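You operate a simulated robot arm through the tools that you are given. There is no shell and no other tool. Be economical: measure what you need, move in short steps, check, and stop when the job is done.

Carry out the task below with a simulated robot arm. There is one attempt and no reset: what you move stays moved.

TASK
Take the white clothes peg from the work table and put it on top of the brown carton there.

It is judged by the outcome, as a careful person would: the job done as asked, and still so three seconds after it is handed in. It fails if anything else is knocked over, pushed out of place, dropped, spilled or broken.

THE ROBOT
A 7-joint arm with a two-finger parallel gripper, fixed in place. Base frame: the origin is at the foot of the arm, x ahead of it, y to its left, z up. Lengths are in m, angles in degrees, forces in N, time in s.
With the tool pointing down near the work surface it reaches from about 0.24 to 0.62 m from the base axis. Its first joint turns from -66.0 to 66.0 degrees. Payload 2.6 kg.
Tool frame: the origin (TCP) lies between the finger pads and is the grasp point; the fingertips stand 0.03 m ahead of it; z points along the fingers, y is the line along which they close. The gripper opens to 0.094 m. The fingers are 0.028 m wide and 0.01 m thick; the gripper's body (0.05 by 0.096 m) begins 0.055 m behind the TCP.
Orientation is that of the tool frame in the base frame, as [roll, pitch, yaw] about the fixed x, y, z axes, in that order (R = Rz(yaw) Ry(pitch) Rx(roll)). With the fingers straight down and closing along the base's y, the tool's x points along the base's -x, its y along +y and its z along -z.

THE INTERFACE
- The arm moves only by the tool nudge_tool. Its argument "moves" is a list of rows, each a list of 7 numbers: the shift along the tool's x, y, z in m, then the turn, a rotation vector about the tool's x, y, z in degrees, then the gripper command, from -1 (shut) to 1 (fully open), values between in proportion. In form: [[x, y, z, ax, ay, az, grip], ...]. A call has 1 to 10 rows; each row is the pose to reach, as a shift and turn from the pose commanded when the call began, along the tool's axes at that moment. A row lasts 0.2 s, in which the tool goes at most 0.05 m and 8.6 degrees; a call with a longer step from one row to the next is refused whole, and so is a gripper value outside its range. A pose out of reach is approached as far as the arm can. The call stops where the force on the tool passes 40 N (or 10 N more than at its start, if that is more) or the arm is blocked; 0.2 s more then pass. The fingers move at their own pace (about 0.072 m/s each) and stop on an object; they squeeze with about 30 N. The grip force told is the motor's: it shows also when the fingers shut on nothing. Time passes only in rows, and 0.2 s behind the last, so rows that repeat a pose let the fingers close. It gives the time, the measured TCP pose, the force on the tool (base axes), the opening and the grip force at its end, in the units of the frame above (readings bear some noise).
- Cameras (640 x 400 px; columns grow to the right, rows downward): "scene" is fixed at [0.0302, 0.4312, 0.5525]; the picture's right is [-0.70, -0.71, 0.00], its down [-0.42, 0.41, -0.81] and it looks along [0.57, -0.57, -0.59] (base axes); focal length 310 px, centre (320, 200). "wrist" rides on the gripper at [-0.037, 0, -0.058] in the tool frame; the picture's right is [0.00, -1.00, 0.00], its down [0.97, 0.00, -0.24] and it looks along [0.24, 0.00, 0.97] (tool axes); focal length 218 px, centre (320, 200).
- snapshot(camera): a new picture of that camera. No time passes.
- point_at(camera, pixels): for up to 12 pixels [column, row] of the newest picture of that camera ("zoom" is the newest enlarged one), the place [x, y, z] in the base frame of the surface seen there, good to about 0.003 m, but the place of the scene camera against the robot may be out by one fixed shift of up to 0.025 m in any direction. No time passes.
- close_up(camera, box): a new picture of the part [left, top, right, bottom] of that camera's present view, enlarged. No time passes.
- sign_off(): hands the job in; it is judged then, once.

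Work in short steps. Measure before you move; look again where a grasp or a placing could have gone wrong, and mend it. You have 60 turns and 30 pictures in all, the two below and enlarged ones among them. Open the gripper and draw the arm clear of the work before you hand the job in, unless the task says otherwise; then end with one line.

The tools are called after "Emit:" by a JSON object that holds its "name" and its "arguments". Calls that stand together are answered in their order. nudge_tool: Moves the arm, as the interface text tells. Its arguments: {"type":"object","properties":{"moves":{"type":"array","items":{"type":"array","items":{"type":"number"}}}},"required":["moves"]} The other tools are called the same way: snapshot (camera) takes a picture; point_at (camera, pixels) gives the place of the surface under pixels of a picture; close_up (camera, box) takes an enlarged picture of a part of a camera's view; sign_off () hands the job in.

At the start:

```text
time: 0.0
ee_pos: [0.3945, -0.1631, 0.2881]
orientation: [180.0, -0.1, -179.9]
force: [0.5, 0.2, -0.6]
finger_gap: 0.0942
grip_force: 0.1
```

scene: 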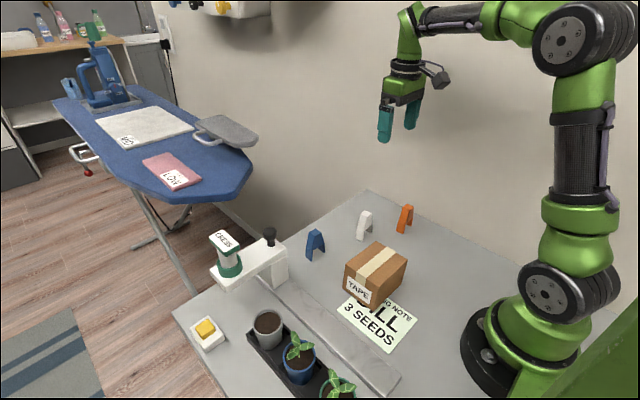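
wrist: 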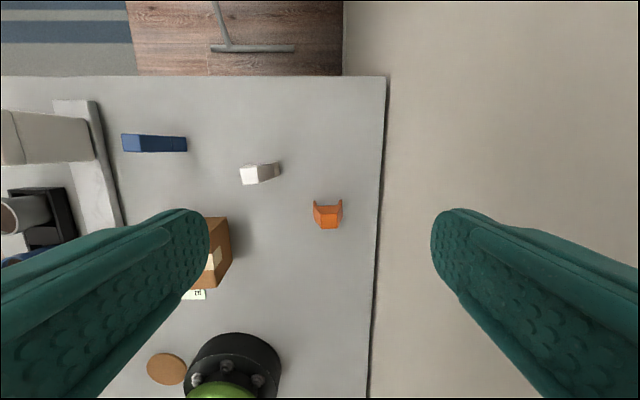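

The white peg shows at about (364,225) in the scene and (260,173) in the wrist view. I'll take enlarged views of it and the carton before measuring.

Emit:
{"name": "close_up", "arguments": {"camera": "scene", "box": [290, 180, 450, 320]}}

Emit:
{"name": "close_up", "arguments": {"camera": "wrist", "box": [100, 110, 360, 310]}}

Emit:
{"name": "point_at", "arguments": {"camera": "wrist", "pixels": [[242, 175], [250, 176], [258, 174], [270, 170], [279, 170], [260, 200], [220, 240], [228, 280], [230, 225], [328, 218]]}}

Emit:
{"name": "point_at", "arguments": {"camera": "scene", "pixels": [[366, 212], [360, 238], [369, 232], [376, 260], [350, 262], [372, 285], [405, 258], [376, 244], [404, 208], [340, 240]]}}

```text
2.86 times, centred on (370, 250) of scene
```

zoom: 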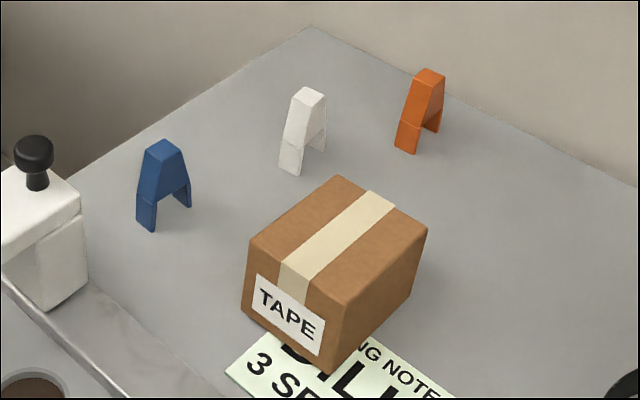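

```text
2.00 times, centred on (230, 210) of wrist
```

zoom: 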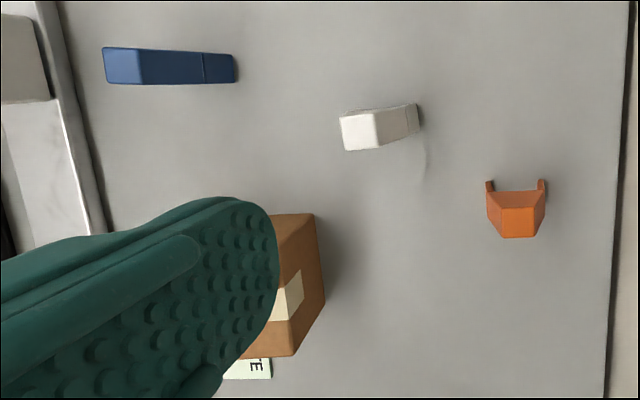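

```text
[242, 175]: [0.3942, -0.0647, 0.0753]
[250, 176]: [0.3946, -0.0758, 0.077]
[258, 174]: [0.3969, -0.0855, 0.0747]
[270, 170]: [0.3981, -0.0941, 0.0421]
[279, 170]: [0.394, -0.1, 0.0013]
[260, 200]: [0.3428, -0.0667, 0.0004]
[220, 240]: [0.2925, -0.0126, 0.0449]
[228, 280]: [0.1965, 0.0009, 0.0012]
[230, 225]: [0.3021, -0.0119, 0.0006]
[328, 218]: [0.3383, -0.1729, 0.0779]
```

```text
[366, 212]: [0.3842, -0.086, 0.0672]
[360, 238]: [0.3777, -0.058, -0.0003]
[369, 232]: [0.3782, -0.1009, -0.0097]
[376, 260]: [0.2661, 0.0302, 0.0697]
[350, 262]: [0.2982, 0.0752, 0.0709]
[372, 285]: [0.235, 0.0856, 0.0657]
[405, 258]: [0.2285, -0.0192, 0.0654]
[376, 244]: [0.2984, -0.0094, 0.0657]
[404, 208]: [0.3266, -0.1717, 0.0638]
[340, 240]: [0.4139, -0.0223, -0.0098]
```

The peg stands as an A with its top at about (0.395, -0.075, 0.077). I'll go over it to see its yaw from above.

Emit:
{"name": "nudge_tool", "arguments": {"moves": [[0.0, 0.04, 0, 0, 0, 0, 1], [0.005, 0.08, 0.0, 0, 0, 0, 1], [0.005, 0.083, 0.0, 0, 0, 0, 1]]}}

Emit:
{"name": "snapshot", "arguments": {"camera": "wrist"}}

Emit:
{"name": "close_up", "arguments": {"camera": "wrist", "box": [270, 130, 398, 210]}}

```text
time: 0.8
ee_pos: [0.3896, -0.0802, 0.2898]
orientation: [180.0, 0.0, -179.9]
force: [-0.6, 0.8, 0.0]
finger_gap: 0.0939
grip_force: 0.1
```

```text
25 pictures are left
```

wrist: 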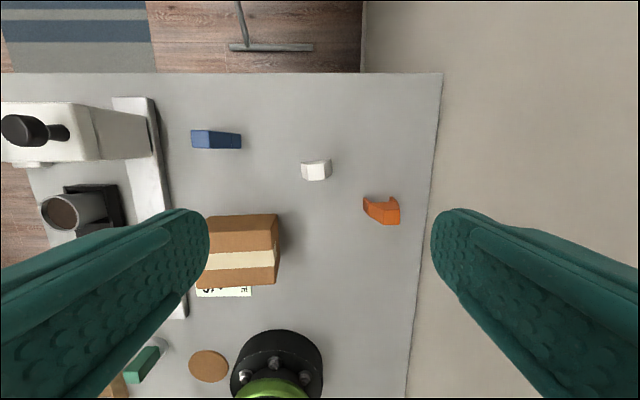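

```text
5.00 times, centred on (334, 170) of wrist
```

zoom: 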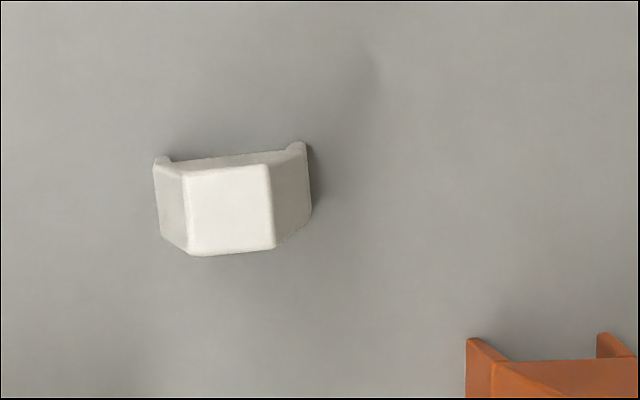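

The white peg's spread runs about along y, tilted about 6° (top edges (190,257)→(275,247) in zoom). I'll measure its top, its legs and the carton's corners.

Emit:
{"name": "point_at", "arguments": {"camera": "zoom", "pixels": [[190, 175], [262, 168], [195, 250], [270, 243], [229, 210], [161, 161], [302, 146], [165, 230], [306, 210]]}}

Emit:
{"name": "point_at", "arguments": {"camera": "wrist", "pixels": [[213, 219], [275, 218], [272, 283], [208, 286], [245, 240], [245, 270], [268, 250], [240, 141], [382, 210]]}}

```text
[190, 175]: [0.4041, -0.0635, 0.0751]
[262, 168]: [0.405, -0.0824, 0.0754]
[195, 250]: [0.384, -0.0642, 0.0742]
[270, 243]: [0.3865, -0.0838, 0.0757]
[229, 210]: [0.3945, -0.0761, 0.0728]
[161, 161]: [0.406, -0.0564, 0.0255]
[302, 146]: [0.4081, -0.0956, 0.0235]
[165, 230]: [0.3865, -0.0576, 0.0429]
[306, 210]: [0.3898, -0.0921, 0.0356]
```

```text
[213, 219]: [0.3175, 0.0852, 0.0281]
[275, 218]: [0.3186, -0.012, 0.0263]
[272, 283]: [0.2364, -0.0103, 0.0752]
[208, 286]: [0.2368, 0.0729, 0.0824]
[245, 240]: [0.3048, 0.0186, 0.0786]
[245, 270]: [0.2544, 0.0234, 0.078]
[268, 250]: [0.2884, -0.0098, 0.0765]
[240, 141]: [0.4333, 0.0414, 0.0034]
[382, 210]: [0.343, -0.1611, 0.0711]
```

Peg centre is about (0.395, -0.0755), thickness 0.02 m along x, and it is 0.076 m high. Carton top spans x 0.235–0.31, y -0.012–0.085, at z 0.078. I'll turn the tool +84° so it closes across the peg's flat faces and centre it.

Emit:
{"name": "nudge_tool", "arguments": {"moves": [[0, 0, 0, 0, 0, 8.4, 1], [0, 0, 0, 0, 0, 16.8, 1], [0, 0, 0, 0, 0, 25.2, 1], [0, 0, 0, 0, 0, 33.6, 1], [-0.005, 0.004, 0, 0, 0, 42, 1], [-0.005, 0.0045, 0, 0, 0, 50.4, 1], [-0.005, 0.0045, 0.02, 0, 0, 58.8, 1], [-0.005, 0.0045, 0.05, 0, 0, 67.2, 1], [-0.005, 0.0045, 0.08, 0, 0, 75.6, 1], [-0.005, 0.0045, 0.1, 0, 0, 84, 1]]}}

Emit:
{"name": "snapshot", "arguments": {"camera": "wrist"}}

```text
time: 3.0
ee_pos: [0.3925, -0.0758, 0.1876]
orientation: [180.0, 0.0, 96.0]
force: [1.0, 1.1, 0.4]
finger_gap: 0.0943
grip_force: 0.1
```

```text
23 pictures are left
```

wrist: 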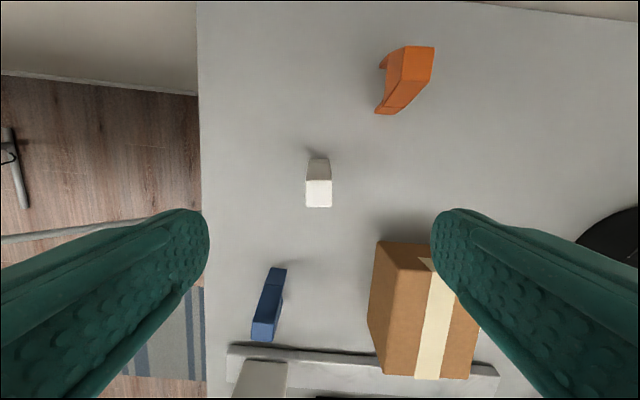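

The peg is centred between the fingers (column 318) and square with them. I'll descend to z≈0.05 and check before closing.

Emit:
{"name": "nudge_tool", "arguments": {"moves": [[0, 0.001, 0.04, 0, 0, 0, 1], [0, 0.001, 0.08, 0, 0, 0, 1], [0, 0.001, 0.115, 0, 0, 0, 1], [0, 0.001, 0.137, 0, 0, 0, 1], [0, 0.001, 0.137, 0, 0, 0, 1]]}}

Emit:
{"name": "snapshot", "arguments": {"camera": "wrist"}}

```text
time: 4.2
ee_pos: [0.395, -0.0749, 0.0515]
orientation: [180.0, 0.0, 96.0]
force: [0.6, 0.8, -0.6]
finger_gap: 0.0938
grip_force: 0.0
```

```text
22 pictures are left
```

wrist: 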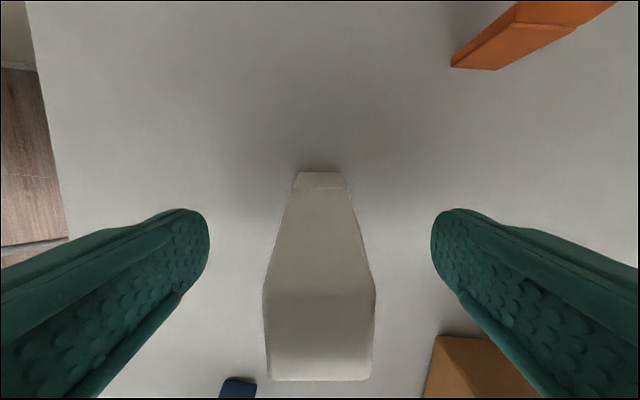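

The peg is centred between the pads, clear on both sides. Closing now.

Emit:
{"name": "nudge_tool", "arguments": {"moves": [[0, 0, 0, 0, 0, 0, -1], [0, 0, 0, 0, 0, 0, -1], [0, 0, 0, 0, 0, 0, -1], [0, 0, 0, 0, 0, 0, -1], [0, 0, 0, 0, 0, 0, -1]]}}

```text
time: 5.4
ee_pos: [0.3943, -0.0743, 0.0517]
orientation: [180.0, 0.0, 95.9]
force: [0.4, 0.0, -0.1]
finger_gap: 0.025
grip_force: 29.2
```

The gap is 0.025 m at 29 N, so the peg is held. Lifting 0.12 m straight up.

Emit:
{"name": "nudge_tool", "arguments": {"moves": [[0, 0, -0.02, 0, 0, 0, -1], [0, 0, -0.05, 0, 0, 0, -1], [0, 0, -0.085, 0, 0, 0, -1], [0, 0, -0.12, 0, 0, 0, -1], [0, 0, -0.12, 0, 0, 0, -1]]}}

Emit:
{"name": "snapshot", "arguments": {"camera": "scene"}}

Emit:
{"name": "snapshot", "arguments": {"camera": "wrist"}}

```text
time: 6.6
ee_pos: [0.395, -0.0757, 0.1707]
orientation: [-180.0, 0.0, 96.0]
force: [-0.8, 0.1, -0.4]
finger_gap: 0.0252
grip_force: 29.8
```

```text
21 pictures are left
```

scene: 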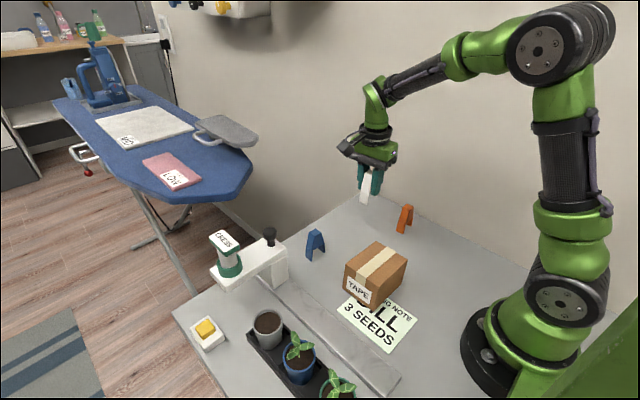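

```text
20 pictures are left
```

wrist: 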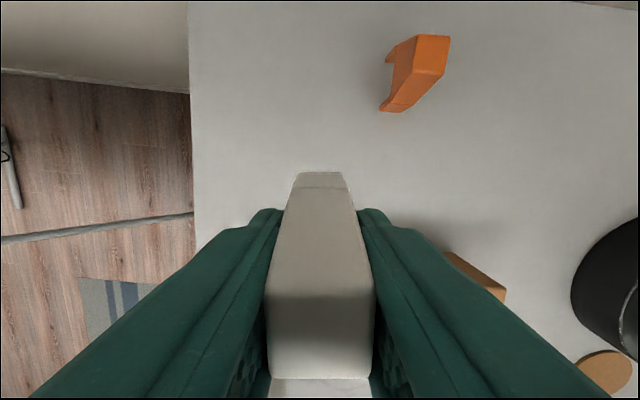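

The peg is held upright, its bottom at z≈0.119, clear of the carton top at 0.078. Moving over the carton centre (0.272, 0.036).

Emit:
{"name": "nudge_tool", "arguments": {"moves": [[0.0249, -0.0221, 0, 0, 0, 0, -1], [0.0497, -0.0442, 0, 0, 0, 0, -1], [0.0746, -0.0664, 0, 0, 0, 0, -1], [0.0994, -0.0885, 0, 0, 0, 0, -1], [0.1243, -0.1106, 0, 0, 0, 0, -1], [0.1243, -0.1106, 0, 0, 0, 0, -1]]}}

Emit:
{"name": "close_up", "arguments": {"camera": "scene", "box": [290, 180, 450, 320]}}

Emit:
{"name": "snapshot", "arguments": {"camera": "wrist"}}

```text
time: 8.0
ee_pos: [0.2725, 0.0379, 0.1705]
orientation: [179.9, 0.1, 96.0]
force: [-0.5, 0.3, -0.3]
finger_gap: 0.025
grip_force: 30.1
```

```text
2.86 times, centred on (370, 250) of scene
```

zoom: 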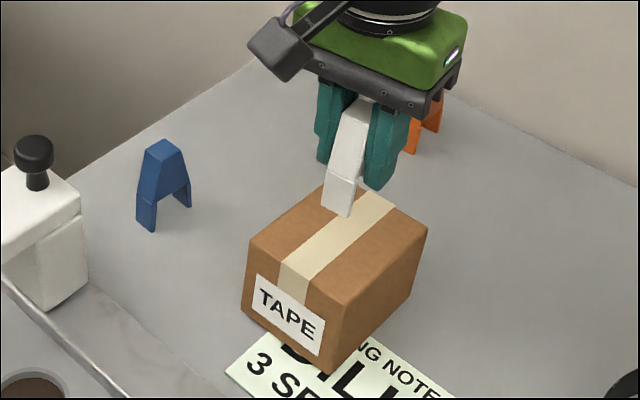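

```text
18 pictures are left
```

wrist: 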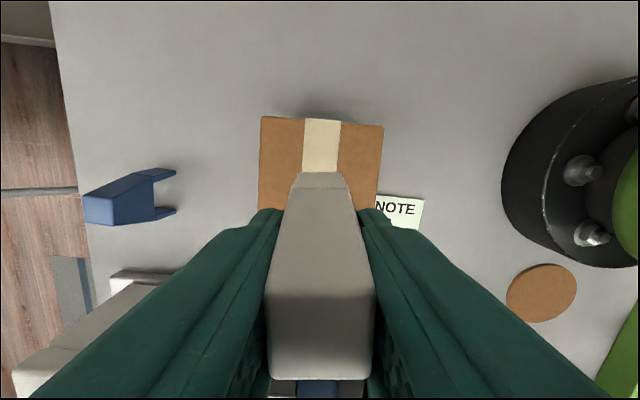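

It's centred over the tape line. Lowering to just above the top (TCP 0.1345), then I'll creep down watching the force.

Emit:
{"name": "nudge_tool", "arguments": {"moves": [[0, 0, 0.015, 0, 0, 0, -1], [0, 0, 0.028, 0, 0, 0, -1], [0, 0, 0.036, 0, 0, 0, -1], [0, 0, 0.036, 0, 0, 0, -1]]}}

Emit:
{"name": "close_up", "arguments": {"camera": "scene", "box": [330, 190, 430, 277]}}

```text
time: 9.0
ee_pos: [0.2727, 0.0384, 0.1347]
orientation: [-180.0, 0.0, 96.0]
force: [0.2, 0.1, 0.8]
finger_gap: 0.0252
grip_force: 30.3
```

```text
4.60 times, centred on (380, 234) of scene
```

zoom: 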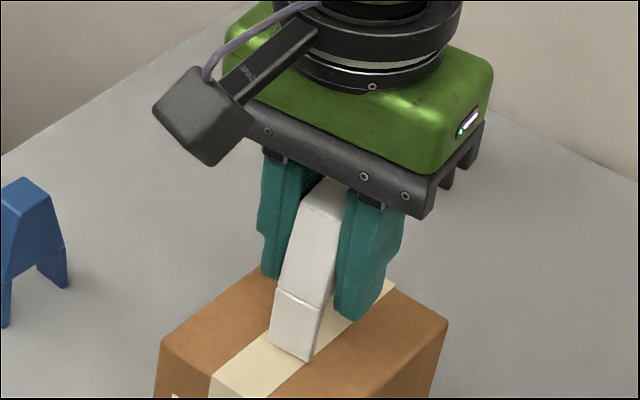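

No contact yet, and it looks only a few mm above. Creeping down 3 mm.

Emit:
{"name": "nudge_tool", "arguments": {"moves": [[0, 0, 0.001, 0, 0, 0, -1], [0, 0, 0.002, 0, 0, 0, -1], [0, 0, 0.003, 0, 0, 0, -1], [0, 0, 0.003, 0, 0, 0, -1]]}}

```text
time: 10.0
ee_pos: [0.2725, 0.0366, 0.1324]
orientation: [-180.0, 0.0, 96.0]
force: [0.3, -0.4, -0.3]
finger_gap: 0.0252
grip_force: 30.2
```

No force yet; 2 mm more.

Emit:
{"name": "nudge_tool", "arguments": {"moves": [[0, 0, 0.001, 0, 0, 0, -1], [0, 0, 0.002, 0, 0, 0, -1], [0, 0, 0.002, 0, 0, 0, -1]]}}

```text
time: 10.8
ee_pos: [0.2738, 0.0369, 0.1307]
orientation: [179.8, 0.0, 96.0]
force: [-2.4, 3.5, 19.4]
finger_gap: 0.025
grip_force: 29.7
```

Contact at 19 N. I'll ease up 0.7 mm to take off the load, then open slowly.

Emit:
{"name": "nudge_tool", "arguments": {"moves": [[0, 0, -0.0007, 0, 0, 0, -1], [0, 0, -0.0007, 0, 0, 0, -1]]}}

Emit:
{"name": "nudge_tool", "arguments": {"moves": [[0, 0, 0, 0, 0, 0, -0.4], [0, 0, 0, 0, 0, 0, -0.3], [0, 0, 0, 0, 0, 0, 0], [0, 0, 0, 0, 0, 0, 0.3], [0, 0, 0, 0, 0, 0, 0.3]]}}

Emit:
{"name": "close_up", "arguments": {"camera": "scene", "box": [330, 190, 430, 277]}}

```text
time: 11.4
ee_pos: [0.2725, 0.0368, 0.1316]
orientation: [179.9, 0.0, 96.0]
force: [2.1, 2.5, 14.5]
finger_gap: 0.0249
grip_force: 30.2
```

```text
time: 12.6
ee_pos: [0.2719, 0.0362, 0.1311]
orientation: [179.9, 0.1, 95.9]
force: [0.3, -0.1, -0.3]
finger_gap: 0.0611
grip_force: 0.0
```

```text
4.60 times, centred on (380, 234) of scene
```

zoom: 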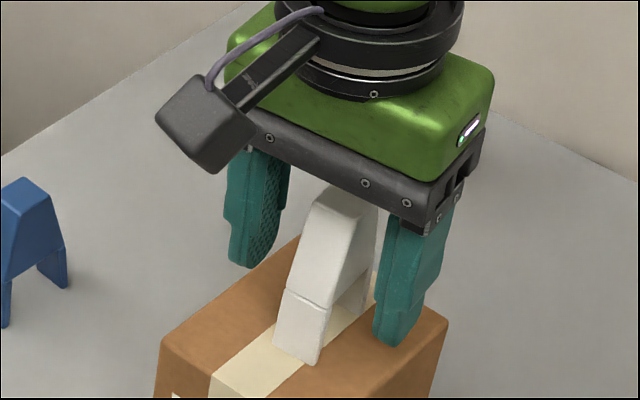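

The peg stands freely on the carton with the fingers clear on both sides. Withdrawing straight up.

Emit:
{"name": "nudge_tool", "arguments": {"moves": [[0, 0, -0.015, 0, 0, 0, 0.5], [0, 0, -0.045, 0, 0, 0, 0.5], [0, 0, -0.08, 0, 0, 0, 0.5], [0, 0, -0.12, 0, 0, 0, 0.5], [-0.04, 0.02, -0.13, 0, 0, 0, 0.5], [-0.08, 0.04, -0.13, 0, 0, 0, 0.5], [-0.08, 0.04, -0.13, 0, 0, 0, 0.5]]}}

Emit:
{"name": "snapshot", "arguments": {"camera": "scene"}}

```text
time: 14.2
ee_pos: [0.3212, -0.0407, 0.2603]
orientation: [180.0, 0.0, 96.1]
force: [-0.5, 0.6, 0.0]
finger_gap: 0.0706
grip_force: 0.1
```

```text
15 pictures are left
```

scene: 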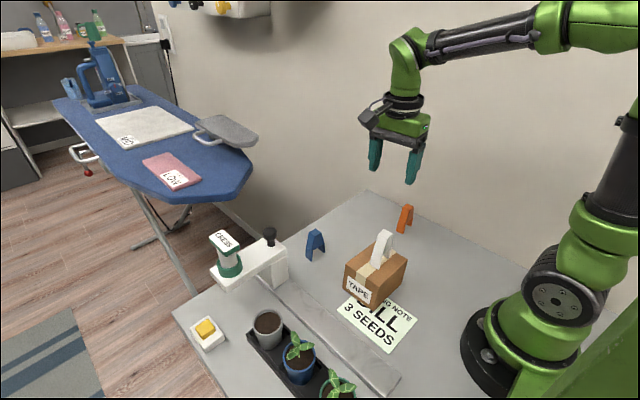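

The white peg stands on the carton at (382,248), everything else is where it was, and the arm is clear with the gripper open. Handing in.

Emit:
{"name": "sign_off", "arguments": {}}

```text
The job is handed in.
```

The white clothes peg is standing on top of the brown carton, nothing else was moved, and the job is handed in.
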